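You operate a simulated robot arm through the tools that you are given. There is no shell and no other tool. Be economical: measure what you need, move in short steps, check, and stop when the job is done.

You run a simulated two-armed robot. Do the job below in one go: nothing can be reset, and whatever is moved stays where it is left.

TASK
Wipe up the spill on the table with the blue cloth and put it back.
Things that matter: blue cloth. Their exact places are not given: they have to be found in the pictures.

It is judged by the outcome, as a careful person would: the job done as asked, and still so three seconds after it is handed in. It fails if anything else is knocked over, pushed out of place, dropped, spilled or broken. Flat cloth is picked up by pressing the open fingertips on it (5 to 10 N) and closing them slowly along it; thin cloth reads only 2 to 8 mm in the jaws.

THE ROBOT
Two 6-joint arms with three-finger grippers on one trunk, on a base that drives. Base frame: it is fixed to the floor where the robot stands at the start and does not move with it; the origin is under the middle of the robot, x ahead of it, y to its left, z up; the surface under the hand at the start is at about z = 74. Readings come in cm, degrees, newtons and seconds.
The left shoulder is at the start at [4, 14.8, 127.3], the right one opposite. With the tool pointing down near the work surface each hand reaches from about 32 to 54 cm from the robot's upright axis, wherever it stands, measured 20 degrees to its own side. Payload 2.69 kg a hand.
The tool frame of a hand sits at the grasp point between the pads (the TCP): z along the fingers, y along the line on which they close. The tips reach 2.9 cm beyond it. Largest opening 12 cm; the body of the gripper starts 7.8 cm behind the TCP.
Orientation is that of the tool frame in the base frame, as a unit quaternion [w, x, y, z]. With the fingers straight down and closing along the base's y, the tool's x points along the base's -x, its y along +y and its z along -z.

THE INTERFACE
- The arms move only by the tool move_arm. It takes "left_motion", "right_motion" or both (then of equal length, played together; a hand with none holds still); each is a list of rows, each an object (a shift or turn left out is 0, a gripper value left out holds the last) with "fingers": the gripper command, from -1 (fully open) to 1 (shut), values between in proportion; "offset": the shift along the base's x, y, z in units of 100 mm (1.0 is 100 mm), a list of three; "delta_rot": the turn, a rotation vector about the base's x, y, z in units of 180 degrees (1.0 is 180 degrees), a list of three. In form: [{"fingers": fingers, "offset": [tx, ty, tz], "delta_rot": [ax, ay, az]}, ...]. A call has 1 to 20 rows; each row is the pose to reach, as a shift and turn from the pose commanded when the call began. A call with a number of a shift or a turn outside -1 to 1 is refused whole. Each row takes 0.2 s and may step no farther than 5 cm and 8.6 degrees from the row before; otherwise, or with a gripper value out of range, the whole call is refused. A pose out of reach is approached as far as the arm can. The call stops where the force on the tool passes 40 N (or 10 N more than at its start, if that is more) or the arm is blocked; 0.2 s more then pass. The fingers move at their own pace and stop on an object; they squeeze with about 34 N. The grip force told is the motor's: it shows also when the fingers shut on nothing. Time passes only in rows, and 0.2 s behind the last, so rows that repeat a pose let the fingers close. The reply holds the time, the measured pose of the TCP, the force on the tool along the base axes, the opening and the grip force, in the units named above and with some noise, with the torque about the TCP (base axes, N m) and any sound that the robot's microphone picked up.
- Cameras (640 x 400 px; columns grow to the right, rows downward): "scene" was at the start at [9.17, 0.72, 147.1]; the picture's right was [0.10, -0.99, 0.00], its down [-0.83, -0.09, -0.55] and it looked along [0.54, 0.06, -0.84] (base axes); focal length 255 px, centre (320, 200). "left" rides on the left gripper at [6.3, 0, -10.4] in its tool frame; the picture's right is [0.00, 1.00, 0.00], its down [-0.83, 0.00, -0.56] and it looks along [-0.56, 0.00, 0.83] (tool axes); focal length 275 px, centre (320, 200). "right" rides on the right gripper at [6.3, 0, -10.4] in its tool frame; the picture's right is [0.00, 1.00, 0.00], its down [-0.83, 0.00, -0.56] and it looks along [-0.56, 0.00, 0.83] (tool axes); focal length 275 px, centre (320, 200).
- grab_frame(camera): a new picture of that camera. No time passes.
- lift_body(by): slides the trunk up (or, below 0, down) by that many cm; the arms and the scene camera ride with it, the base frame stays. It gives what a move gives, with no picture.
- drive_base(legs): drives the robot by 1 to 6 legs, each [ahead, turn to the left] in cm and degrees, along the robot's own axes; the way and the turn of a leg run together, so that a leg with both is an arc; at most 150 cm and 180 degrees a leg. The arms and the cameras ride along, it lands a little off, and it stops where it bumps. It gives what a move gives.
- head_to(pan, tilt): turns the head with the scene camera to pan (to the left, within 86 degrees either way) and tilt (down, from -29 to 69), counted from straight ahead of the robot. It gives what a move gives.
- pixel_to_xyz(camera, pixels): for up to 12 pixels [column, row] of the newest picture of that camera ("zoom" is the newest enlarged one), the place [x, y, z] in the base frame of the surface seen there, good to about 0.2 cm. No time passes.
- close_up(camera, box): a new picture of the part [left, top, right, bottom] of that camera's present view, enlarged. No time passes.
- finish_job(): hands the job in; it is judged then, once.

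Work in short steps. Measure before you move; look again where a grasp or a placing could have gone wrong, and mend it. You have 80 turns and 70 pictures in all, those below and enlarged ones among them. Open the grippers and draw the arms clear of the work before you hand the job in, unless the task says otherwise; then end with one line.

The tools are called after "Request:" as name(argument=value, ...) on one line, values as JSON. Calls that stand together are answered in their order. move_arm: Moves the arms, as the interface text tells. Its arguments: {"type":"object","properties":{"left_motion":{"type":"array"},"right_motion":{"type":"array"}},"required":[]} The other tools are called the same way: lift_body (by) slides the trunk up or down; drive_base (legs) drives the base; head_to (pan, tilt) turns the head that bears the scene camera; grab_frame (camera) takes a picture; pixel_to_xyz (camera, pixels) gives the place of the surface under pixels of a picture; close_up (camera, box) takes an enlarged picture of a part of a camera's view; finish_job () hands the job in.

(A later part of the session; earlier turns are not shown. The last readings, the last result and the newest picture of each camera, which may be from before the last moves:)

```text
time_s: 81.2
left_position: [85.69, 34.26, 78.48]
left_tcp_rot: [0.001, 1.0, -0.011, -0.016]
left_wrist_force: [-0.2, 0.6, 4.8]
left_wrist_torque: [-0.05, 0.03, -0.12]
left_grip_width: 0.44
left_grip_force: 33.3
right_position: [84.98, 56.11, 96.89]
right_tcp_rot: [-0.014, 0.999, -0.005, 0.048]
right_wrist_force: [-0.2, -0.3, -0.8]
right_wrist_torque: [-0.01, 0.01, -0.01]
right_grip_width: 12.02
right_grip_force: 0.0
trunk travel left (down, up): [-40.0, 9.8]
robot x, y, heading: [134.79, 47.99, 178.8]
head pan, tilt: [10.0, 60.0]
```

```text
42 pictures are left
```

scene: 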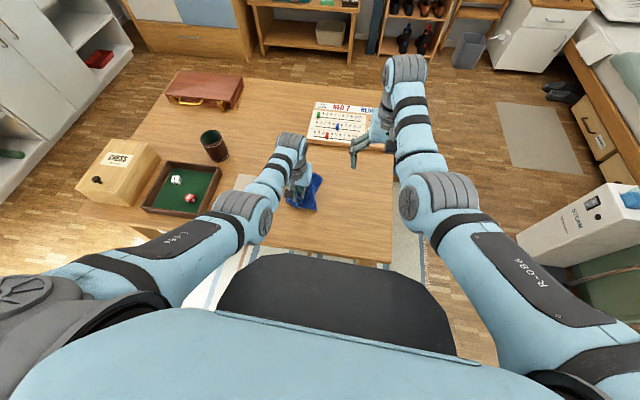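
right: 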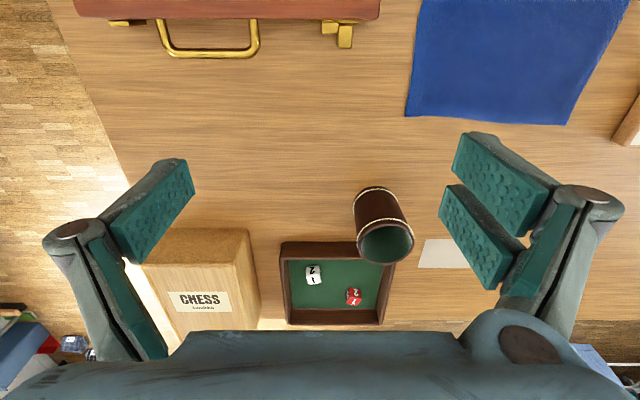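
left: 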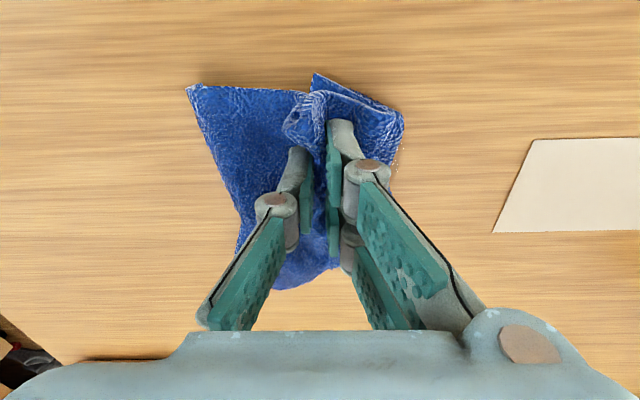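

Contact reads 4.8 N through the bunched cloth. I press slightly more and sweep across the spill in lines along y.

Request:
move_arm(left_motion=[{"offset": [0, 0, -0.03]}, {"offset": [0.2, 0.2, -0.03]}, {"offset": [0.25, 0.45, -0.03]}, {"offset": [0.25, 0.2, -0.03]}, {"offset": [0.25, -0.1, -0.03]}, {"offset": [0.25, -0.45, -0.03]}, {"offset": [0.05, -0.45, -0.03]}, {"offset": [0.05, -0.2, -0.03]}, {"offset": [0.05, 0.1, -0.03]}, {"offset": [0.05, 0.45, -0.03]}, {"offset": [-0.15, 0.45, -0.03]}, {"offset": [-0.15, 0.2, -0.03]}, {"offset": [-0.15, -0.1, -0.03]}, {"offset": [-0.15, -0.45, -0.03]}, {"offset": [-0.35, -0.45, -0.03]}, {"offset": [-0.35, -0.1, -0.03]}, {"offset": [-0.35, 0.2, -0.03]}, {"offset": [-0.35, 0.45, -0.03]}])

Request:
grab_frame(camera="left")

```text
time_s: 85.0
left_position: [84.33, 37.31, 79.18]
left_tcp_rot: [0.001, 1.0, -0.011, -0.015]
left_wrist_force: [-0.1, 0.4, -0.1]
left_wrist_torque: [0.02, 0.01, -0.11]
left_grip_width: 0.4
left_grip_force: 32.5
left hand out of reach, approached as far as the arm can: row 11, 12, 15, 16, 17, 18
right_position: [85.04, 56.14, 96.76]
right_tcp_rot: [-0.013, 0.999, -0.004, 0.047]
right_wrist_force: [-0.6, 0.1, 0.7]
right_wrist_torque: [0.03, -0.02, -0.02]
right_grip_width: 12.0
right_grip_force: 0.0
trunk travel left (down, up): [-40.0, 9.8]
robot x, y, heading: [134.73, 47.91, 178.8]
head pan, tilt: [10.0, 60.0]
```

```text
41 pictures are left
```

left: 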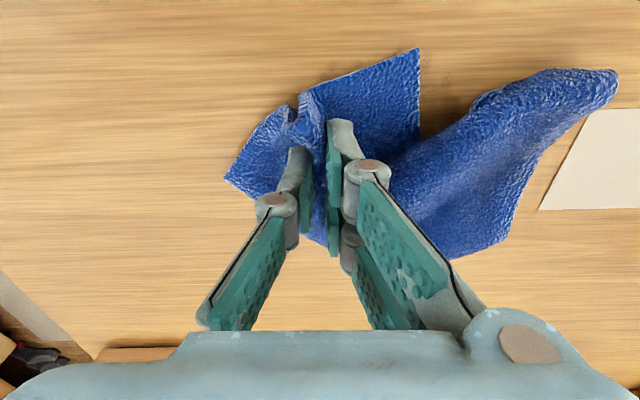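

The arm ran out of reach beyond x≈84 and the cloth trails toward the card. I lift the hand to see what remains.

Request:
move_arm(left_motion=[{"offset": [0.05, 0.1, 0.4]}, {"offset": [0.1, 0.15, 0.8]}, {"offset": [0.1, 0.15, 1.0]}])

Request:
grab_frame(camera="left")

Request:
close_up(camera="scene", box=[240, 150, 368, 230])

```text
time_s: 85.8
left_position: [85.22, 38.69, 88.9]
left_tcp_rot: [0.0, 1.0, -0.011, -0.014]
left_wrist_force: [-0.4, 0.6, 0.5]
left_wrist_torque: [-0.01, -0.02, -0.04]
left_grip_width: 0.42
left_grip_force: 33.2
right_position: [84.92, 56.05, 96.81]
right_tcp_rot: [-0.013, 0.999, -0.005, 0.047]
right_wrist_force: [-0.3, 0.3, -0.5]
right_wrist_torque: [0.01, 0.01, -0.01]
right_grip_width: 12.02
right_grip_force: 0.0
trunk travel left (down, up): [-40.0, 9.8]
robot x, y, heading: [134.47, 48.28, 179.0]
head pan, tilt: [10.0, 60.0]
```

```text
40 pictures are left
```

left: 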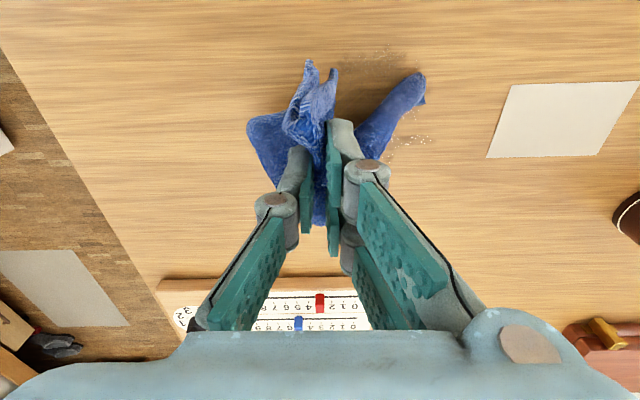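

```text
5.00 times, centred on (304, 190) of scene
```

zoom: 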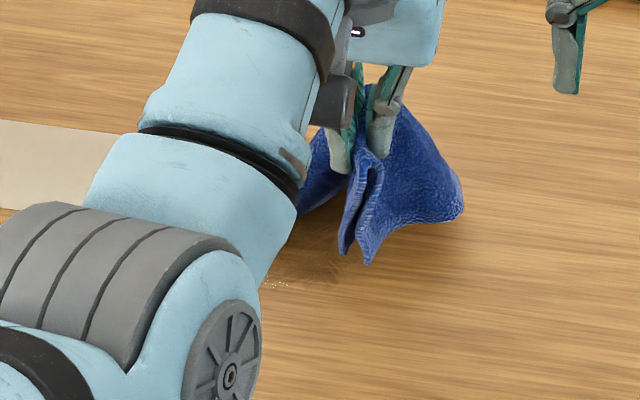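

The middle is wiped, but traces remain near left-image (375,60) and (415,140). I measure them and drive 5 cm closer for reach.

Request:
pixel_to_xyz(camera="left", pixels=[[375, 58], [395, 50], [350, 60], [415, 138], [430, 145], [395, 160], [488, 155]])

Request:
drive_base(legs=[[5, 0]])

Request:
close_up(camera="left", box=[240, 20, 496, 180])

```text
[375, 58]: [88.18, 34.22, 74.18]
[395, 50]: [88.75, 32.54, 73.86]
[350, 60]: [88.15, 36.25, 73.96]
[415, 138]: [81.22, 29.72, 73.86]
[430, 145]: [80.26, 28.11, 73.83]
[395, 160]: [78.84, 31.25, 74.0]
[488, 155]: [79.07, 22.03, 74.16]
```

```text
time_s: 86.7
left_position: [80.93, 38.88, 89.66]
left_tcp_rot: [0.0, 1.0, -0.011, -0.02]
left_wrist_force: [1.0, 0.6, -0.6]
left_wrist_torque: [-0.04, 0.03, -0.07]
left_grip_width: 0.46
left_grip_force: 32.9
right_position: [80.93, 56.03, 97.45]
right_tcp_rot: [-0.014, 0.999, -0.004, 0.042]
right_wrist_force: [-0.3, 0.0, -0.1]
right_wrist_torque: [0.06, 0.08, 0.0]
right_grip_width: 12.0
right_grip_force: 0.1
trunk travel left (down, up): [-40.0, 9.8]
robot x, y, heading: [129.68, 48.02, 179.1]
head pan, tilt: [10.0, 60.0]
```

```text
2.50 times, centred on (368, 100) of left
```

zoom: 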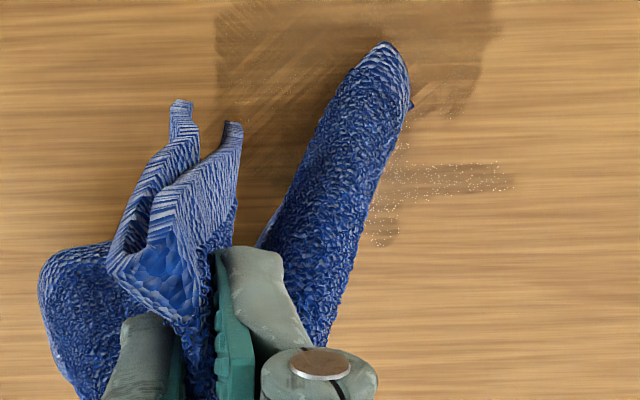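

The wiping has smeared a thin wet film around x 78–91, y 27–40. I now wipe in lines along x so the trailing cloth stays clear of the card, starting lowered at about (90, 40).

Request:
move_arm(left_motion=[{"offset": [0.4, 0.1, 0]}, {"offset": [0.8, 0.1, -0.2]}, {"offset": [0.95, 0.1, -0.6]}, {"offset": [0.95, 0.1, -0.95]}])

Request:
move_arm(left_motion=[{"offset": [0, 0, -0.12]}, {"offset": [0, 0, -0.18]}])

Request:
grab_frame(camera="left")

```text
time_s: 87.6
left_position: [82.12, 35.51, 88.83]
left_tcp_rot: [0.037, 0.994, 0.006, -0.1]
left_wrist_force: [-1.1, 0.3, -0.2]
left_wrist_torque: [0.02, 0.0, -0.06]
left_grip_width: 0.43
left_grip_force: 33.2
right_position: [80.02, 56.26, 96.9]
right_tcp_rot: [-0.014, 0.999, -0.004, 0.047]
right_wrist_force: [0.1, 0.4, 0.8]
right_wrist_torque: [-0.01, -0.02, 0.01]
right_grip_width: 12.02
right_grip_force: 0.1
trunk travel left (down, up): [-40.0, 9.8]
robot x, y, heading: [129.88, 48.65, 179.0]
head pan, tilt: [10.0, 60.0]
stopped in row 4 (left hand): the arm was blocked; the commanded pose is now the measured one
```

```text
time_s: 88.2
left_position: [82.1, 35.74, 87.12]
left_tcp_rot: [0.035, 0.994, 0.004, -0.104]
left_wrist_force: [-0.2, 0.6, 0.6]
left_wrist_torque: [0.02, 0.0, -0.08]
left_grip_width: 0.44
left_grip_force: 32.7
right_position: [80.03, 56.15, 96.93]
right_tcp_rot: [-0.014, 0.999, -0.004, 0.048]
right_wrist_force: [-0.4, 0.2, -0.7]
right_wrist_torque: [0.0, -0.04, 0.01]
right_grip_width: 12.0
right_grip_force: 0.1
trunk travel left (down, up): [-40.0, 9.8]
robot x, y, heading: [129.72, 48.12, 178.7]
head pan, tilt: [10.0, 60.0]
```

```text
37 pictures are left
```

left: 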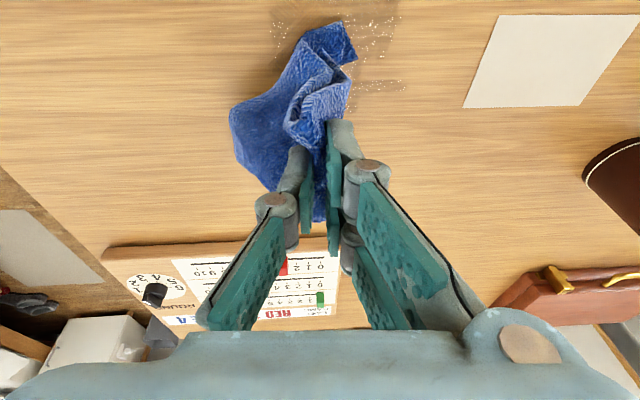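

The arm jammed because that point is too far inboard, and the tool tilted by about 12°. I straighten it while rising, then turn the base 8° right so the spill lies better to the left arm's side.

Request:
move_arm(left_motion=[{"offset": [0, -0.1, 0.1], "delta_rot": [0.008, -0.025, -0.001]}, {"offset": [0, -0.2, 0.2], "delta_rot": [0.016, -0.05, -0.002]}, {"offset": [0, -0.3, 0.3], "delta_rot": [0.022, -0.066, -0.0025]}, {"offset": [0, -0.3, 0.3], "delta_rot": [0.022, -0.066, -0.0025]}])

Request:
drive_base(legs=[[0, -8]])

Request:
grab_frame(camera="scene")

```text
time_s: 89.2
left_position: [82.29, 32.87, 90.06]
left_tcp_rot: [-0.001, 1.0, 0.0, 0.004]
left_wrist_force: [-1.1, -0.3, 0.5]
left_wrist_torque: [-0.04, -0.02, -0.04]
left_grip_width: 0.43
left_grip_force: 32.8
right_position: [80.06, 56.22, 96.99]
right_tcp_rot: [-0.013, 0.999, -0.005, 0.046]
right_wrist_force: [-0.4, 0.0, -0.2]
right_wrist_torque: [0.0, -0.02, 0.0]
right_grip_width: 11.99
right_grip_force: 0.0
trunk travel left (down, up): [-40.0, 9.8]
robot x, y, heading: [130.43, 48.44, 178.8]
head pan, tilt: [10.0, 60.0]
```

```text
time_s: 90.2
left_position: [80.42, 39.41, 90.01]
left_tcp_rot: [-0.002, 0.998, -0.07, 0.002]
left_wrist_force: [-0.4, -0.1, -0.5]
left_wrist_torque: [-0.02, 0.01, 0.1]
left_grip_width: 0.44
left_grip_force: 33.0
right_position: [81.56, 62.96, 97.0]
right_tcp_rot: [-0.011, 0.996, -0.075, 0.047]
right_wrist_force: [0.3, -0.2, 0.2]
right_wrist_torque: [0.02, 0.02, -0.03]
right_grip_width: 12.0
right_grip_force: 0.1
trunk travel left (down, up): [-40.0, 9.8]
robot x, y, heading: [129.59, 48.27, 170.8]
head pan, tilt: [10.0, 60.0]
```

```text
36 pictures are left
```

scene: 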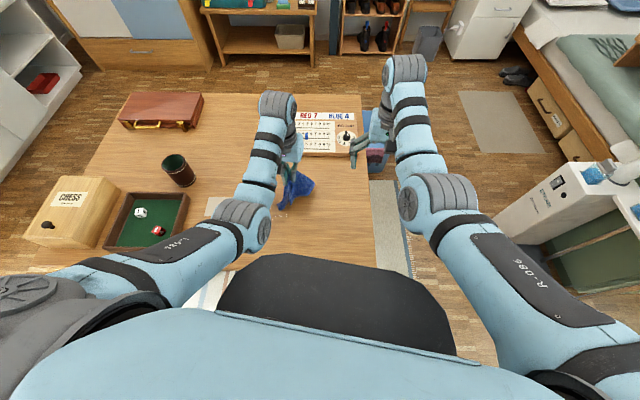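

The hand is now at (80.4, 39.4) with better geometry. I lower it to contact there.

Request:
move_arm(left_motion=[{"offset": [0, 0, -0.4]}, {"offset": [0, 0, -0.8]}, {"offset": [0, 0, -1.0]}])

Request:
move_arm(left_motion=[{"offset": [0, 0, -0.1]}, {"offset": [0, 0, -0.17]}, {"offset": [0, 0, -0.2]}])

```text
time_s: 91.0
left_position: [80.59, 39.67, 80.03]
left_tcp_rot: [-0.001, 0.998, -0.07, 0.003]
left_wrist_force: [1.0, -0.8, -0.2]
left_wrist_torque: [-0.04, -0.01, 0.11]
left_grip_width: 0.46
left_grip_force: 33.3
right_position: [81.64, 63.17, 96.84]
right_tcp_rot: [-0.011, 0.996, -0.075, 0.047]
right_wrist_force: [-0.5, 0.3, 0.4]
right_wrist_torque: [0.01, -0.01, 0.0]
right_grip_width: 12.0
right_grip_force: 0.1
trunk travel left (down, up): [-40.0, 9.8]
robot x, y, heading: [130.02, 48.37, 170.7]
head pan, tilt: [10.0, 60.0]
```

```text
time_s: 91.8
left_position: [80.5, 39.59, 78.19]
left_tcp_rot: [-0.001, 0.997, -0.071, 0.002]
left_wrist_force: [0.0, -1.9, 9.2]
left_wrist_torque: [-0.01, 0.04, 0.07]
left_grip_width: 0.44
left_grip_force: 32.8
right_position: [81.81, 62.97, 96.91]
right_tcp_rot: [-0.01, 0.996, -0.075, 0.046]
right_wrist_force: [-0.3, -1.0, -1.0]
right_wrist_torque: [-0.01, -0.02, 0.0]
right_grip_width: 12.0
right_grip_force: 0.1
trunk travel left (down, up): [-40.0, 9.8]
robot x, y, heading: [129.73, 48.35, 170.8]
head pan, tilt: [10.0, 60.0]
```

Pressing at 9 N. I sweep six lines along x from y≈39.6 down to 29.6.

Request:
move_arm(left_motion=[{"offset": [0.3, 0, -0.01]}, {"offset": [0.65, 0, -0.01]}, {"offset": [0.97, 0, -0.01]}, {"offset": [0.97, -0.2, -0.01]}, {"offset": [0.65, -0.2, -0.01]}, {"offset": [0.3, -0.2, -0.01]}, {"offset": [-0.1, -0.2, -0.01]}, {"offset": [-0.1, -0.4, -0.01]}, {"offset": [0.3, -0.4, -0.01]}, {"offset": [0.65, -0.4, -0.01]}, {"offset": [0.97, -0.4, -0.01]}, {"offset": [0.97, -0.6, -0.01]}, {"offset": [0.65, -0.6, -0.01]}, {"offset": [0.3, -0.6, -0.01]}, {"offset": [-0.1, -0.6, -0.01]}, {"offset": [-0.1, -0.8, -0.01]}, {"offset": [0.3, -0.8, -0.01]}, {"offset": [0.65, -0.8, -0.01]}, {"offset": [0.97, -0.8, -0.01]}])

Request:
grab_frame(camera="left")

```text
time_s: 95.8
left_position: [90.38, 31.59, 78.14]
left_tcp_rot: [-0.001, 0.998, -0.07, 0.003]
left_wrist_force: [-0.8, -0.2, 3.1]
left_wrist_torque: [0.06, 0.08, 0.06]
left_grip_width: 0.48
left_grip_force: 33.9
right_position: [81.58, 63.04, 97.05]
right_tcp_rot: [-0.011, 0.996, -0.076, 0.047]
right_wrist_force: [-0.4, 0.3, -0.1]
right_wrist_torque: [-0.03, 0.01, -0.03]
right_grip_width: 11.99
right_grip_force: 0.1
trunk travel left (down, up): [-40.0, 9.8]
robot x, y, heading: [129.79, 48.57, 170.9]
head pan, tilt: [10.0, 60.0]
```

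```text
35 pictures are left
```

left: 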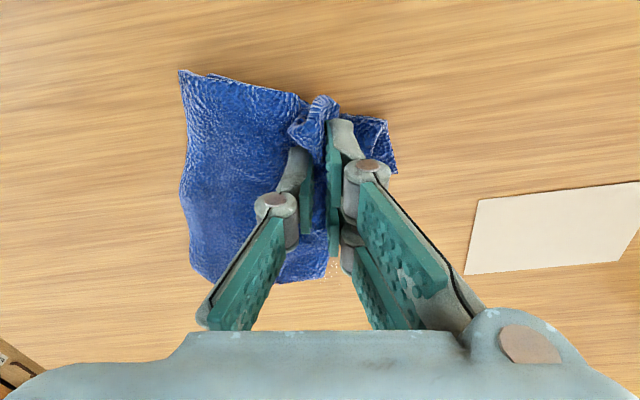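

Mostly clean, with traces near (330,265), about x 80, y 30. I continue with more lines at y 30–28 and back across, pressing slightly more.

Request:
move_arm(left_motion=[{"offset": [0, -0.2, -0.03]}, {"offset": [-0.3, -0.2, -0.03]}, {"offset": [-0.65, -0.2, -0.03]}, {"offset": [-1.0, -0.15, -0.03]}, {"offset": [-1.0, -0.35, -0.03]}, {"offset": [-0.65, -0.35, -0.03]}, {"offset": [-0.3, -0.35, -0.03]}, {"offset": [0, -0.3, -0.03]}, {"offset": [0, -0.1, -0.03]}, {"offset": [-0.3, -0.1, -0.03]}, {"offset": [-0.65, -0.1, -0.03]}, {"offset": [-1.0, 0, -0.03]}, {"offset": [-1.0, 0.1, -0.03]}, {"offset": [-0.65, 0.1, -0.03]}, {"offset": [-0.3, 0.1, -0.03]}, {"offset": [0, 0.1, -0.03]}, {"offset": [0, 0.3, -0.03]}, {"offset": [-0.3, 0.3, -0.03]}, {"offset": [-0.65, 0.3, -0.03]}, {"offset": [-1.0, 0.3, -0.03]}])

Request:
move_arm(left_motion=[{"offset": [0.1, 0.2, 0.4]}, {"offset": [0.1, 0.2, 0.8]}, {"offset": [0.1, 0.2, 1.0]}])

Request:
grab_frame(camera="left")

Request:
close_up(camera="scene", box=[220, 150, 380, 250])

```text
time_s: 100.0
left_position: [79.96, 34.56, 77.85]
left_tcp_rot: [0.0, 0.998, -0.07, 0.002]
left_wrist_force: [4.0, -0.7, 10.0]
left_wrist_torque: [0.12, -0.11, 0.05]
left_grip_width: 0.42
left_grip_force: 33.0
right_position: [81.63, 63.09, 96.93]
right_tcp_rot: [-0.01, 0.996, -0.075, 0.048]
right_wrist_force: [0.3, 0.0, -0.1]
right_wrist_torque: [-0.02, -0.04, -0.04]
right_grip_width: 12.03
right_grip_force: 0.0
trunk travel left (down, up): [-40.0, 9.8]
robot x, y, heading: [130.08, 48.47, 170.7]
head pan, tilt: [10.0, 60.0]
```

```text
time_s: 100.8
left_position: [81.2, 36.48, 87.78]
left_tcp_rot: [-0.001, 0.997, -0.071, 0.003]
left_wrist_force: [-0.2, 0.5, -0.4]
left_wrist_torque: [0.04, -0.04, 0.09]
left_grip_width: 0.45
left_grip_force: 33.0
right_position: [81.59, 62.95, 97.02]
right_tcp_rot: [-0.01, 0.996, -0.076, 0.047]
right_wrist_force: [-0.1, 0.0, 0.1]
right_wrist_torque: [-0.01, 0.01, 0.01]
right_grip_width: 12.0
right_grip_force: 0.1
trunk travel left (down, up): [-40.0, 9.8]
robot x, y, heading: [129.98, 48.54, 170.8]
head pan, tilt: [10.0, 60.0]
```

```text
34 pictures are left
```

left: 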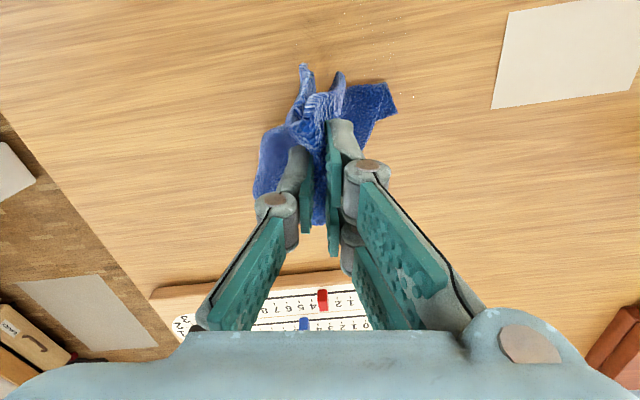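

```text
4.00 times, centred on (300, 200) of scene
```

zoom: 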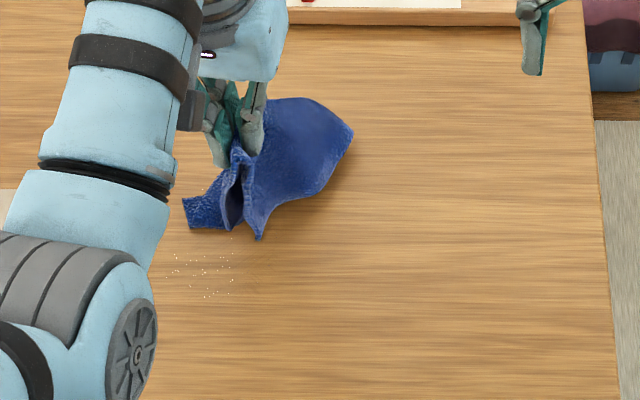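

Only light specks remain near zoom (175–240, 240–300). I locate them.

Request:
pixel_to_xyz(camera="zoom", pixels=[[175, 258], [205, 245], [237, 262], [207, 297], [235, 292], [250, 235]])

Request:
close_up(camera="left", box=[280, 0, 480, 125])

```text
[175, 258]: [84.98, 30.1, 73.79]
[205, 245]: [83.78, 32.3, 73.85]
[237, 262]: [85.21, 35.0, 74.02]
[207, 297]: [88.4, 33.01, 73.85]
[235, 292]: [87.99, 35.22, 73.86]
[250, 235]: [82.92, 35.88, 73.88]
```

```text
3.20 times, centred on (380, 62) of left
```

zoom: 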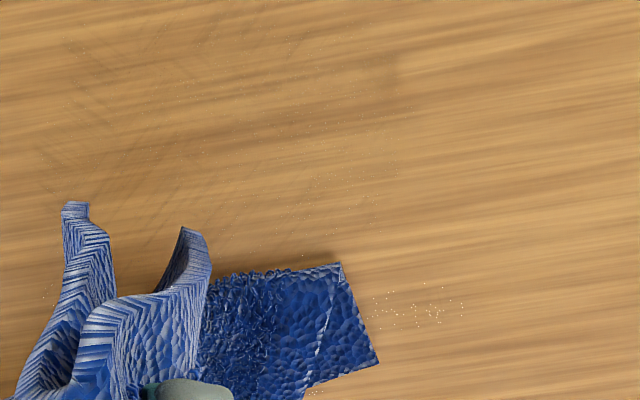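

A faint film remains in x 82–90, y 28–37. I make one more dense pass.

Request:
move_arm(left_motion=[{"offset": [-0.1, 0.05, -0.4]}, {"offset": [-0.1, 0.05, -0.8]}, {"offset": [-0.1, 0.05, -0.98]}, {"offset": [0.25, 0.05, -1.0]}, {"offset": [0.6, 0.05, -1.0]}, {"offset": [0.95, 0.05, -1.0]}, {"offset": [0.95, -0.1, -1.0]}, {"offset": [0.55, -0.1, -1.0]}, {"offset": [0.2, -0.1, -1.0]}, {"offset": [-0.15, -0.1, -1.0]}, {"offset": [-0.15, -0.25, -1.0]}, {"offset": [0.2, -0.25, -1.0]}, {"offset": [0.55, -0.25, -1.0]}, {"offset": [0.95, -0.25, -1.0]}, {"offset": [0.95, -0.4, -1.0]}, {"offset": [0.55, -0.4, -1.0]}, {"offset": [0.2, -0.4, -1.0]}, {"offset": [-0.15, -0.4, -1.0]}])

Request:
move_arm(left_motion=[{"offset": [0, -0.15, 0]}, {"offset": [0.35, -0.15, 0]}, {"offset": [0.7, -0.15, 0]}, {"offset": [1.0, -0.15, 0]}, {"offset": [1.0, -0.3, 0]}, {"offset": [0.7, -0.3, 0]}, {"offset": [0.35, -0.3, 0]}, {"offset": [0.05, -0.3, 0]}, {"offset": [0.05, -0.4, 0]}, {"offset": [0.35, -0.4, 0]}, {"offset": [0.7, -0.4, 0]}, {"offset": [1.0, -0.4, 0]}, {"offset": [1.0, 0, 0]}, {"offset": [0.7, 0, 0]}, {"offset": [0.35, 0, 0]}, {"offset": [0, 0.05, 0]}, {"offset": [-0.1, 0.2, 0.3]}, {"offset": [-0.1, 0.3, 0.7]}, {"offset": [-0.1, 0.3, 1.0]}])

Request:
close_up(camera="left", box=[240, 0, 560, 200])

Request:
close_up(camera="scene", box=[220, 150, 380, 250])

```text
time_s: 104.6
left_position: [79.82, 33.01, 77.83]
left_tcp_rot: [0.0, 0.998, -0.07, 0.001]
left_wrist_force: [7.0, 0.6, 20.5]
left_wrist_torque: [0.19, -0.19, 0.02]
left_grip_width: 0.47
left_grip_force: 33.5
right_position: [81.85, 63.19, 97.15]
right_tcp_rot: [-0.009, 0.996, -0.074, 0.046]
right_wrist_force: [-0.4, -0.1, 0.3]
right_wrist_torque: [0.02, -0.01, 0.03]
right_grip_width: 11.98
right_grip_force: 0.1
trunk travel left (down, up): [-40.0, 9.8]
robot x, y, heading: [130.23, 48.44, 170.7]
head pan, tilt: [10.0, 60.0]
```

```text
time_s: 105.2
left_position: [82.43, 31.42, 78.0]
left_tcp_rot: [0.0, 0.997, -0.071, -0.006]
left_wrist_force: [-3.2, 1.8, 11.9]
left_wrist_torque: [0.14, 0.17, 0.08]
left_grip_width: 0.45
left_grip_force: 33.2
right_position: [81.84, 63.19, 97.08]
right_tcp_rot: [-0.01, 0.996, -0.075, 0.046]
right_wrist_force: [0.9, -0.9, 0.0]
right_wrist_torque: [0.03, 0.03, 0.0]
right_grip_width: 12.0
right_grip_force: 0.0
trunk travel left (down, up): [-40.0, 9.8]
robot x, y, heading: [129.93, 48.54, 170.8]
head pan, tilt: [10.0, 60.0]
stopped in row 3 (left hand): the force on the tool passed its limit at 41 N (the readings are from after the stop); the commanded pose is now the measured one
```

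```text
2.00 times, centred on (400, 100) of left
```

zoom: 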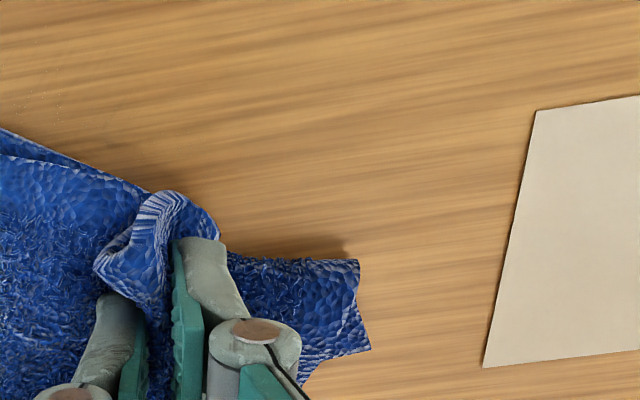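

```text
4.00 times, centred on (300, 200) of scene
```

zoom: 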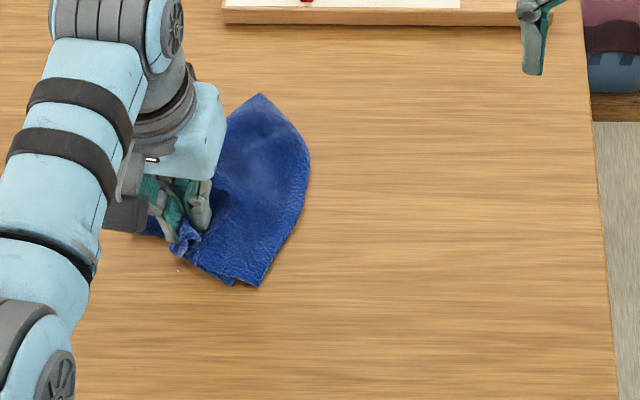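

Almost clean, but that stroke hit the force limit. I ease up a millimetre and do the last lines more gently.

Request:
move_arm(left_motion=[{"offset": [0, 0, 0.01]}, {"offset": [0.2, 0, 0.01]}, {"offset": [0.45, 0, 0.01]}, {"offset": [0.7, 0, 0.01]}, {"offset": [0.85, -0.1, 0.01]}, {"offset": [0.6, -0.15, 0.01]}, {"offset": [0.35, -0.15, 0.01]}, {"offset": [0.1, -0.15, 0.01]}, {"offset": [-0.15, -0.15, 0.01]}, {"offset": [-0.15, -0.25, 0.01]}, {"offset": [0.1, -0.25, 0.01]}, {"offset": [0.35, -0.25, 0.01]}, {"offset": [0.6, -0.2, 0.01]}, {"offset": [0.8, 0.1, 0.01]}, {"offset": [0.75, 0.35, 0.01]}, {"offset": [0.5, 0.35, 0.01]}, {"offset": [0.25, 0.35, 0.01]}, {"offset": [0, 0.35, 0.01]}])

Request:
move_arm(left_motion=[{"offset": [0, 0.1, 0.4]}, {"offset": [-0.1, 0.15, 0.8]}, {"offset": [-0.2, 0.2, 1.0]}])

Request:
close_up(camera="left", box=[240, 0, 560, 200])

Request:
close_up(camera="scene", box=[220, 150, 380, 250])

```text
time_s: 109.0
left_position: [82.38, 35.05, 77.93]
left_tcp_rot: [0.001, 0.997, -0.071, -0.002]
left_wrist_force: [5.1, -0.2, 15.8]
left_wrist_torque: [0.13, -0.14, 0.03]
left_grip_width: 0.46
left_grip_force: 32.7
right_position: [81.8, 63.1, 97.04]
right_tcp_rot: [-0.009, 0.996, -0.074, 0.046]
right_wrist_force: [0.1, -0.1, -0.1]
right_wrist_torque: [0.01, -0.03, -0.03]
right_grip_width: 12.0
right_grip_force: 0.0
trunk travel left (down, up): [-40.0, 9.8]
robot x, y, heading: [129.91, 48.35, 170.8]
head pan, tilt: [10.0, 60.0]
```

```text
time_s: 109.8
left_position: [80.09, 36.97, 88.0]
left_tcp_rot: [0.0, 0.997, -0.071, -0.002]
left_wrist_force: [0.3, -0.9, -0.6]
left_wrist_torque: [0.01, 0.02, 0.05]
left_grip_width: 0.44
left_grip_force: 33.2
right_position: [81.56, 63.04, 96.98]
right_tcp_rot: [-0.011, 0.996, -0.075, 0.047]
right_wrist_force: [-0.4, 0.0, -0.1]
right_wrist_torque: [-0.02, -0.02, 0.0]
right_grip_width: 12.01
right_grip_force: 0.1
trunk travel left (down, up): [-40.0, 9.8]
robot x, y, heading: [130.08, 48.56, 171.2]
head pan, tilt: [10.0, 60.0]
```

```text
2.00 times, centred on (400, 100) of left
```

zoom: 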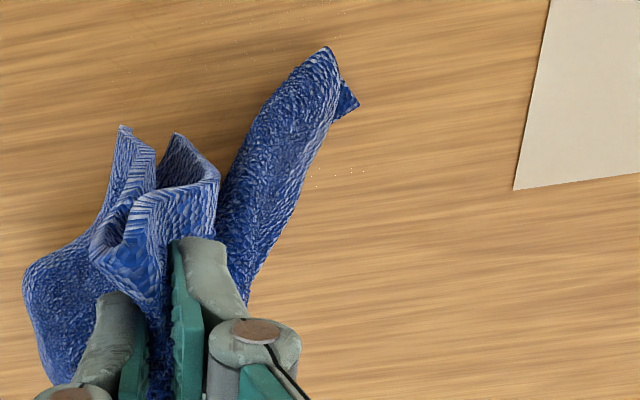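

```text
4.00 times, centred on (300, 200) of scene
```

zoom: 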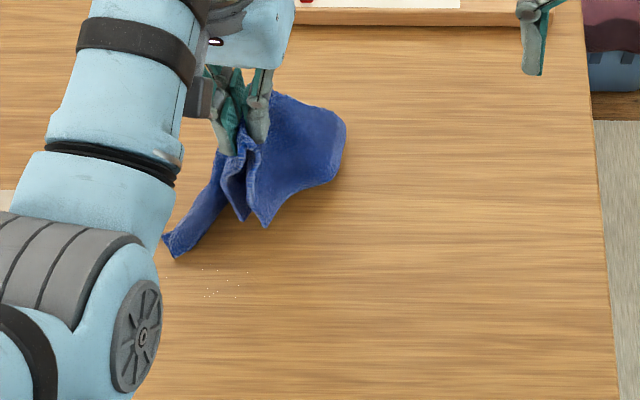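

A few specks remain at scene zoom (205–240, 270–297) and left zoom (320–365,170–187). I locate them for a final targeted pass.

Request:
pixel_to_xyz(camera="zoom", pixels=[[207, 295], [240, 283], [202, 270], [165, 275]])

Request:
close_up(camera="left", box=[240, 0, 480, 150])

Request:
pixel_to_xyz(camera="zoom", pixels=[[425, 245], [485, 230], [400, 5], [160, 80], [350, 40], [250, 150]])

```text
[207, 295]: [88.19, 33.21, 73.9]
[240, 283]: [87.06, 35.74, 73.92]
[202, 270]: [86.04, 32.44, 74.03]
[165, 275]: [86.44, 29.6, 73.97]
```

```text
2.67 times, centred on (360, 75) of left
```

zoom: 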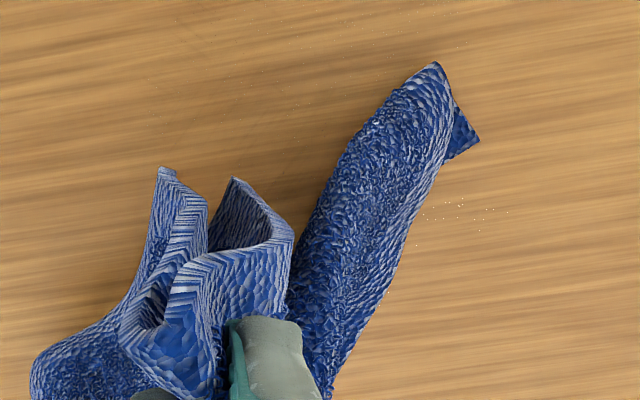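

```text
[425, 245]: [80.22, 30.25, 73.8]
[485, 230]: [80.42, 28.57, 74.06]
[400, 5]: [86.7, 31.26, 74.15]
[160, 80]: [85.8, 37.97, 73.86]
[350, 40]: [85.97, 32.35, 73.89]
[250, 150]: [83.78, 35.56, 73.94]
```

I move the base 1.5 cm closer for reach, then lower near (79, 29) and wipe over these two patches.

Request:
drive_base(legs=[[1.5, 0]])

Request:
move_arm(left_motion=[{"offset": [0.05, -0.4, 0]}, {"offset": [0.05, -0.75, -0.2]}, {"offset": [0.05, -0.75, -0.6]}, {"offset": [0.05, -0.75, -0.95]}])

```text
time_s: 110.6
left_position: [79.01, 37.22, 88.16]
left_tcp_rot: [0.0, 0.998, -0.07, -0.004]
left_wrist_force: [0.2, -0.1, -0.4]
left_wrist_torque: [0.02, 0.02, 0.04]
left_grip_width: 0.46
left_grip_force: 33.6
right_position: [80.36, 63.25, 97.29]
right_tcp_rot: [-0.011, 0.996, -0.075, 0.046]
right_wrist_force: [0.3, -0.8, 1.1]
right_wrist_torque: [0.04, 0.05, 0.0]
right_grip_width: 11.99
right_grip_force: 0.1
trunk travel left (down, up): [-40.0, 9.8]
robot x, y, heading: [128.2, 48.67, 170.8]
head pan, tilt: [10.0, 60.0]
```

```text
time_s: 111.6
left_position: [79.04, 29.82, 78.52]
left_tcp_rot: [0.001, 0.997, -0.071, -0.002]
left_wrist_force: [-0.3, -0.5, 2.5]
left_wrist_torque: [0.0, -0.01, 0.04]
left_grip_width: 0.44
left_grip_force: 33.1
right_position: [80.12, 63.31, 96.87]
right_tcp_rot: [-0.01, 0.996, -0.076, 0.048]
right_wrist_force: [-0.1, 0.8, 0.2]
right_wrist_torque: [-0.01, -0.03, 0.01]
right_grip_width: 12.01
right_grip_force: 0.1
trunk travel left (down, up): [-40.0, 9.8]
robot x, y, heading: [128.23, 48.29, 170.7]
head pan, tilt: [10.0, 60.0]
```

Contact at 2.5 N at (79.0, 29.8). I press about 5 mm further and wipe the patches.

Request:
move_arm(left_motion=[{"offset": [0, 0, -0.05]}, {"offset": [0.15, -0.1, -0.05]}, {"offset": [0.3, -0.1, -0.05]}, {"offset": [0.2, 0.05, -0.05]}, {"offset": [0, 0.1, -0.05]}, {"offset": [0.25, 0, -0.05]}, {"offset": [0.5, 0, -0.05]}, {"offset": [0.75, 0, -0.05]}, {"offset": [0.98, 0, -0.05]}, {"offset": [0.98, 0.15, -0.05]}, {"offset": [0.75, 0.15, -0.05]}, {"offset": [0.5, 0.15, -0.05]}, {"offset": [0.5, 0.3, -0.05]}, {"offset": [0.75, 0.3, -0.05]}, {"offset": [0.98, 0.3, -0.05]}, {"offset": [0.98, 0.45, -0.05]}, {"offset": [0.75, 0.45, -0.05]}, {"offset": [0.5, 0.45, -0.05]}, {"offset": [0.5, 0.6, -0.05]}, {"offset": [0.85, 0.65, -0.05]}])

Request:
move_arm(left_motion=[{"offset": [-0.1, 0.05, 0.0]}, {"offset": [-0.4, 0.0, 0.0]}, {"offset": [-0.7, 0.0, 0.0]}, {"offset": [-0.8, 0.0, 0.4]}, {"offset": [-0.85, 0.1, 0.8]}, {"offset": [-0.9, 0.15, 1.0]}])

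Request:
close_up(camera="left", box=[200, 0, 520, 200])

Request:
close_up(camera="scene", box=[220, 150, 380, 250])

```text
time_s: 115.8
left_position: [87.95, 36.53, 78.23]
left_tcp_rot: [0.0, 0.997, -0.071, -0.003]
left_wrist_force: [-1.0, -0.2, 1.5]
left_wrist_torque: [0.03, 0.04, 0.05]
left_grip_width: 0.42
left_grip_force: 33.0
right_position: [80.26, 63.39, 97.14]
right_tcp_rot: [-0.01, 0.996, -0.075, 0.047]
right_wrist_force: [0.2, 0.1, -0.4]
right_wrist_torque: [-0.02, 0.04, -0.01]
right_grip_width: 12.02
right_grip_force: 0.0
trunk travel left (down, up): [-40.0, 9.8]
robot x, y, heading: [128.49, 48.7, 171.0]
head pan, tilt: [10.0, 60.0]
```

```text
time_s: 117.2
left_position: [78.82, 37.85, 87.99]
left_tcp_rot: [0.001, 0.998, -0.069, -0.002]
left_wrist_force: [-0.6, 0.5, -0.9]
left_wrist_torque: [0.06, -0.02, 0.06]
left_grip_width: 0.44
left_grip_force: 33.3
right_position: [80.13, 63.36, 96.86]
right_tcp_rot: [-0.011, 0.996, -0.075, 0.048]
right_wrist_force: [-0.1, 0.4, -0.1]
right_wrist_torque: [0.03, -0.02, -0.03]
right_grip_width: 12.01
right_grip_force: 0.0
trunk travel left (down, up): [-40.0, 9.8]
robot x, y, heading: [128.23, 48.49, 171.0]
head pan, tilt: [10.0, 60.0]
```

```text
2.00 times, centred on (360, 100) of left
```

zoom: 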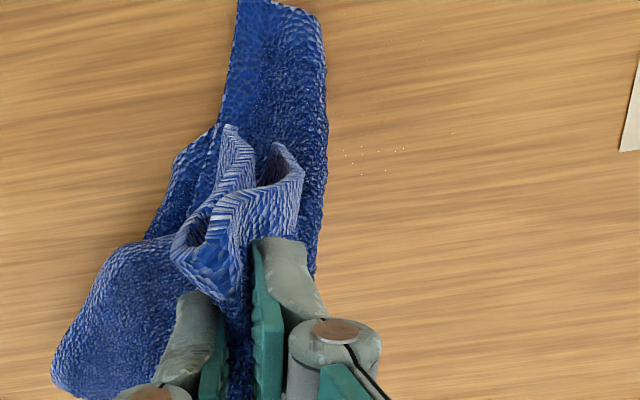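

```text
4.00 times, centred on (300, 200) of scene
```

zoom: 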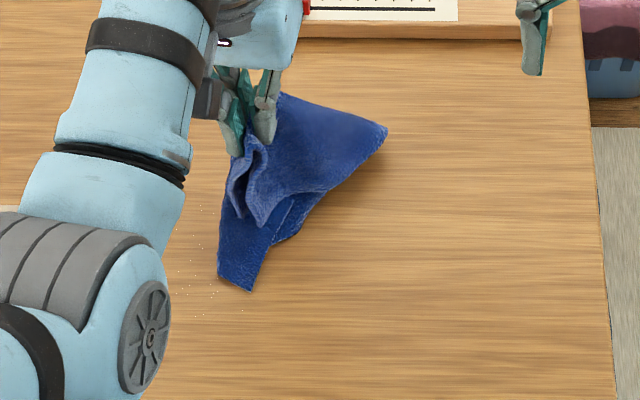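

Only sparse specks are left around x 80–90, y 28–34, and that pass pressed too lightly. I do one firmer raster there.

Request:
pixel_to_xyz(camera="zoom", pixels=[[205, 210], [185, 240], [180, 300], [210, 315], [245, 308], [170, 265]])

Request:
move_arm(left_motion=[{"offset": [0.05, -0.4, 0]}, {"offset": [0.05, -0.8, -0.2]}, {"offset": [0.05, -0.95, -0.6]}, {"offset": [0.05, -0.95, -0.97]}])

Request:
move_arm(left_motion=[{"offset": [0, 0, -0.05]}, {"offset": [0.25, 0, -0.05]}, {"offset": [0.5, 0, -0.05]}, {"offset": [0.75, 0, -0.05]}, {"offset": [1.0, 0, -0.05]}, {"offset": [1.0, 0.13, -0.05]}, {"offset": [0.7, 0.13, -0.06]}, {"offset": [0.4, 0.13, -0.06]}, {"offset": [0.05, 0.13, -0.06]}, {"offset": [0.05, 0.26, -0.06]}, {"offset": [0.35, 0.26, -0.06]}, {"offset": [0.7, 0.26, -0.06]}, {"offset": [1.0, 0.26, -0.06]}, {"offset": [1.0, 0.39, -0.06]}, {"offset": [0.7, 0.39, -0.06]}, {"offset": [0.4, 0.39, -0.06]}, {"offset": [0.05, 0.39, -0.06]}, {"offset": [0.35, 0.55, -0.06]}, {"offset": [0.7, 0.55, -0.06]}, {"offset": [1.0, 0.55, -0.06]}])

```text
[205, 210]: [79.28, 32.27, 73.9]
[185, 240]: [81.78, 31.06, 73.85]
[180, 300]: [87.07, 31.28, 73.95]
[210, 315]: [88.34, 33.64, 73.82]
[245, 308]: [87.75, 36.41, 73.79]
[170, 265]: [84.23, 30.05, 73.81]
```

```text
time_s: 118.2
left_position: [79.55, 28.09, 78.36]
left_tcp_rot: [0.001, 0.998, -0.07, -0.003]
left_wrist_force: [1.0, -0.9, 4.4]
left_wrist_torque: [-0.01, 0.04, 0.04]
left_grip_width: 0.46
left_grip_force: 33.5
right_position: [80.11, 63.34, 97.01]
right_tcp_rot: [-0.01, 0.996, -0.074, 0.047]
right_wrist_force: [0.1, 0.1, -0.3]
right_wrist_torque: [-0.01, 0.0, -0.02]
right_grip_width: 12.01
right_grip_force: 0.0
trunk travel left (down, up): [-40.0, 9.8]
robot x, y, heading: [128.58, 48.66, 170.7]
head pan, tilt: [10.0, 60.0]
```

```text
time_s: 122.4
left_position: [89.32, 33.96, 77.58]
left_tcp_rot: [0.0, 0.997, -0.071, -0.005]
left_wrist_force: [-7.8, 1.5, 25.2]
left_wrist_torque: [0.1, 0.35, 0.05]
left_grip_width: 0.45
left_grip_force: 33.6
right_position: [80.21, 63.41, 97.05]
right_tcp_rot: [-0.01, 0.996, -0.075, 0.047]
right_wrist_force: [0.4, 0.1, 0.3]
right_wrist_torque: [0.04, -0.02, 0.01]
right_grip_width: 12.0
right_grip_force: 0.0
trunk travel left (down, up): [-40.0, 9.8]
robot x, y, heading: [128.53, 48.52, 170.8]
head pan, tilt: [10.0, 60.0]
```

That pass pressed well (25 N at the end). I ease off, make two strokes back, lift and look.

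Request:
move_arm(left_motion=[{"offset": [0, 0.1, 0.02]}, {"offset": [-0.15, 0.25, 0.02]}, {"offset": [-0.45, 0.2, 0.02]}, {"offset": [-0.8, 0.1, 0.02]}, {"offset": [-1.0, 0.1, 0.02]}, {"offset": [-1.0, 0.2, 0.5]}, {"offset": [-1.0, 0.3, 1.0]}])

Request:
close_up(camera="left", box=[200, 0, 520, 200])

Request:
close_up(camera="scene", box=[220, 150, 380, 250])

```text
refused: row 7 steps farther than a row can; nothing moved
```

```text
2.00 times, centred on (360, 100) of left
```

zoom: 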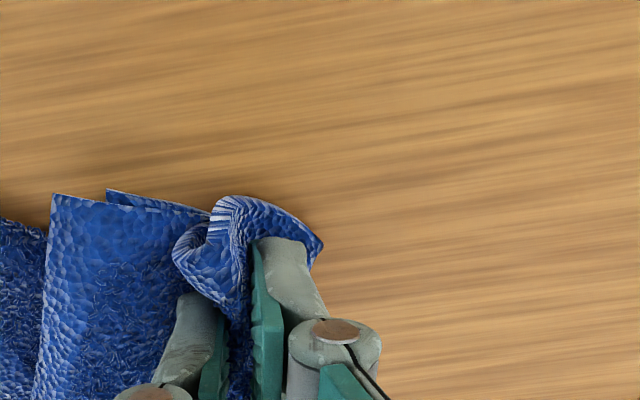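

```text
4.00 times, centred on (300, 200) of scene
```

zoom: 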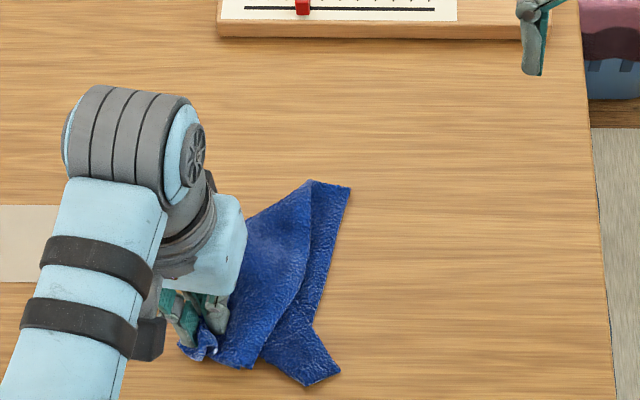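

One row was too long a step, so nothing moved. I repeat it with smaller steps.

Request:
move_arm(left_motion=[{"offset": [0, 0.1, 0.02]}, {"offset": [-0.15, 0.25, 0.02]}, {"offset": [-0.45, 0.2, 0.02]}, {"offset": [-0.8, 0.1, 0.02]}, {"offset": [-1.0, 0.1, 0.02]}, {"offset": [-1.0, 0.2, 0.3]}, {"offset": [-1.0, 0.3, 0.7]}, {"offset": [-1.0, 0.4, 1.0]}])

Request:
close_up(camera="left", box=[200, 0, 520, 200])

Request:
close_up(camera="scene", box=[220, 150, 380, 250])

```text
time_s: 124.2
left_position: [79.32, 37.91, 87.66]
left_tcp_rot: [0.0, 0.998, -0.069, -0.002]
left_wrist_force: [0.1, 0.4, 0.0]
left_wrist_torque: [0.0, -0.02, -0.01]
left_grip_width: 0.42
left_grip_force: 32.7
right_position: [80.13, 63.42, 96.92]
right_tcp_rot: [-0.011, 0.996, -0.075, 0.048]
right_wrist_force: [0.1, -0.3, -0.3]
right_wrist_torque: [0.01, -0.03, -0.03]
right_grip_width: 12.02
right_grip_force: 0.0
trunk travel left (down, up): [-40.0, 9.8]
robot x, y, heading: [128.22, 48.75, 170.6]
head pan, tilt: [10.0, 60.0]
```

```text
2.00 times, centred on (360, 100) of left
```

zoom: 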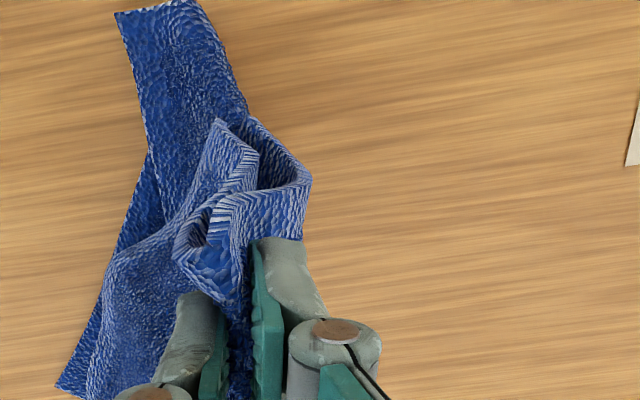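

```text
4.00 times, centred on (300, 200) of scene
```

zoom: 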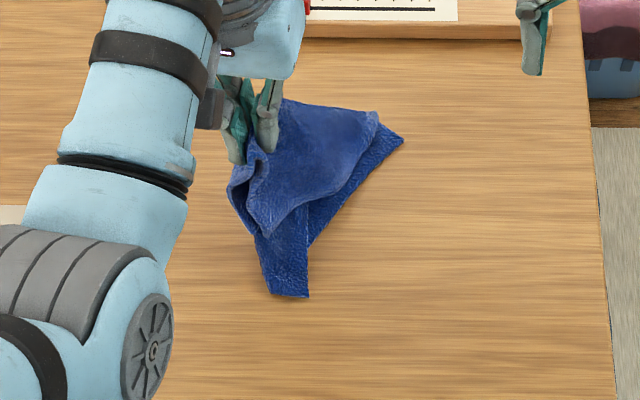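

The uncovered area is clean now. I raise the trunk to lift the cloth and check the part under it too.

Request:
lift_body(by=9.5)

Request:
move_arm(left_motion=[{"offset": [-0.05, -0.1, 0.4]}, {"offset": [-0.1, -0.2, 0.75]}])

Request:
close_up(camera="left", box=[200, 0, 520, 200])

Request:
close_up(camera="scene", box=[220, 150, 380, 250])

```text
time_s: 125.5
left_position: [79.19, 37.94, 97.16]
left_tcp_rot: [0.0, 0.997, -0.071, -0.002]
left_wrist_force: [-0.5, 0.1, -0.3]
left_wrist_torque: [-0.01, 0.04, 0.02]
left_grip_width: 0.42
left_grip_force: 33.2
right_position: [80.11, 63.41, 106.45]
right_tcp_rot: [-0.011, 0.996, -0.074, 0.047]
right_wrist_force: [0.5, -0.4, -1.1]
right_wrist_torque: [0.0, 0.0, 0.0]
right_grip_width: 11.99
right_grip_force: 0.0
trunk travel left (down, up): [-49.5, 0.3]
robot x, y, heading: [127.92, 48.62, 170.9]
head pan, tilt: [10.0, 60.0]
```

```text
time_s: 126.1
left_position: [76.79, 36.16, 103.01]
left_tcp_rot: [0.001, 0.998, -0.07, -0.002]
left_wrist_force: [-0.1, 0.4, -1.1]
left_wrist_torque: [0.04, -0.02, 0.05]
left_grip_width: 0.44
left_grip_force: 33.4
left hand out of reach, approached as far as the arm can: row 2
right_position: [80.15, 63.31, 106.47]
right_tcp_rot: [-0.01, 0.996, -0.076, 0.047]
right_wrist_force: [-0.6, -0.5, 0.3]
right_wrist_torque: [0.0, -0.01, 0.02]
right_grip_width: 12.02
right_grip_force: 0.1
trunk travel left (down, up): [-49.5, 0.3]
robot x, y, heading: [128.7, 48.59, 170.9]
head pan, tilt: [10.0, 60.0]
```

```text
2.00 times, centred on (360, 100) of left
```

zoom: 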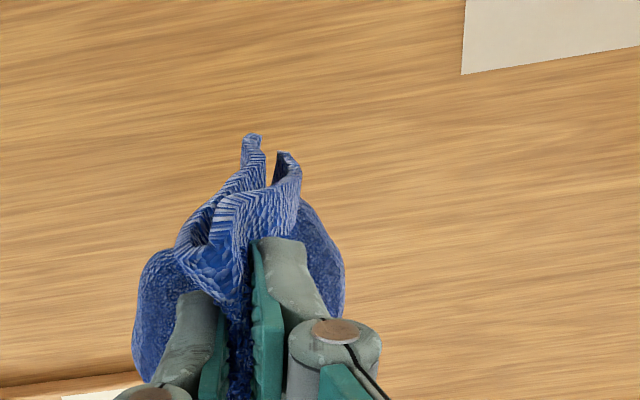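

```text
4.00 times, centred on (300, 200) of scene
```

zoom: 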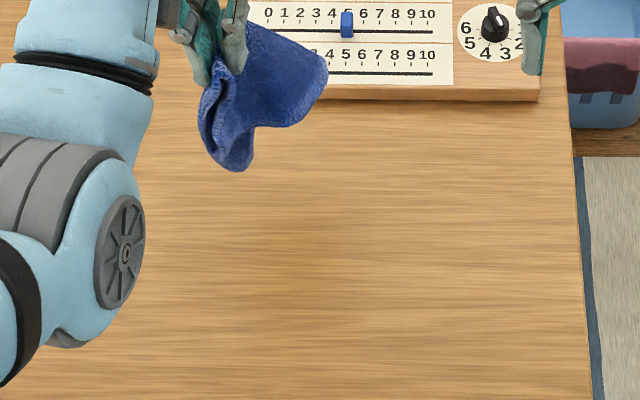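

The spill is gone. I drive back by the same route: back off, turn toward −y, go past the table's right end, and turn to face −x.

Request:
drive_base(legs=[[-8, 0], [0, 99], [131, 0], [0, -90], [80, 0]])

```text
time_s: 145.2
left_position: [10.17, -107.98, 103.07]
left_tcp_rot: [-0.001, 1.0, 0.023, -0.002]
left_wrist_force: [0.2, 0.7, -0.6]
left_wrist_torque: [0.0, 0.01, 0.1]
left_grip_width: 0.43
left_grip_force: 32.9
right_position: [8.69, -80.85, 106.45]
right_tcp_rot: [-0.015, 0.999, 0.018, 0.046]
right_wrist_force: [-1.6, -0.1, -0.9]
right_wrist_torque: [0.03, 0.04, 0.03]
right_grip_width: 12.0
right_grip_force: 0.1
trunk travel left (down, up): [-49.5, 0.3]
robot x, y, heading: [58.24, -86.59, -178.4]
head pan, tilt: [10.0, 60.0]
```

On track. I continue to the front of the table and turn to face it.

Request:
drive_base(legs=[[84, 0], [0, -91.6], [88, 0], [0, -90]])

Request:
head_to(pan=6, tilt=56.8)

Request:
grab_frame(camera="scene")

```text
time_s: 161.7
left_position: [22.61, 18.45, 103.12]
left_tcp_rot: [0.002, 0.003, 1.0, 0.001]
left_wrist_force: [0.9, 0.6, -0.5]
left_wrist_torque: [-0.01, 0.01, 0.07]
left_grip_width: 0.45
left_grip_force: 33.0
right_position: [22.87, -8.87, 106.4]
right_tcp_rot: [-0.046, 0.009, 0.999, -0.013]
right_wrist_force: [0.2, 0.1, -0.2]
right_wrist_torque: [0.03, -0.02, 0.02]
right_grip_width: 12.02
right_grip_force: 0.1
trunk travel left (down, up): [-49.5, 0.3]
robot x, y, heading: [-27.37, -0.87, -1.7]
head pan, tilt: [10.0, 60.0]
```

```text
time_s: 162.3
left_position: [22.55, 18.39, 102.98]
left_tcp_rot: [0.001, 0.004, 1.0, 0.0]
left_wrist_force: [0.0, 0.0, 0.0]
left_wrist_torque: [-0.03, 0.01, 0.13]
left_grip_width: 0.46
left_grip_force: 33.1
right_position: [22.84, -8.97, 106.35]
right_tcp_rot: [-0.046, 0.008, 0.999, -0.014]
right_wrist_force: [0.0, -0.1, -0.5]
right_wrist_torque: [0.03, 0.05, 0.01]
right_grip_width: 11.99
right_grip_force: 0.0
trunk travel left (down, up): [-49.5, 0.3]
robot x, y, heading: [-27.12, -0.9, -1.5]
head pan, tilt: [6.0, 56.8]
```

```text
18 pictures are left
```

scene: 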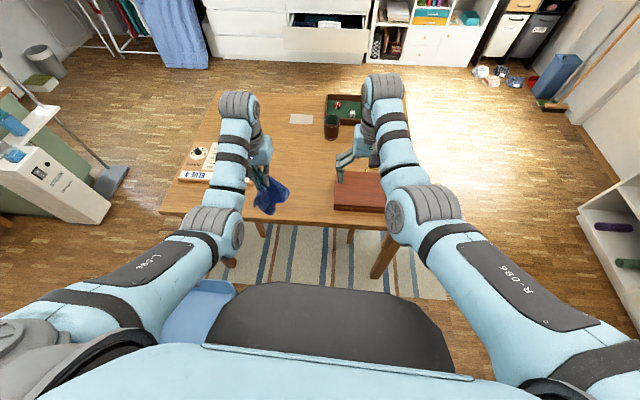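

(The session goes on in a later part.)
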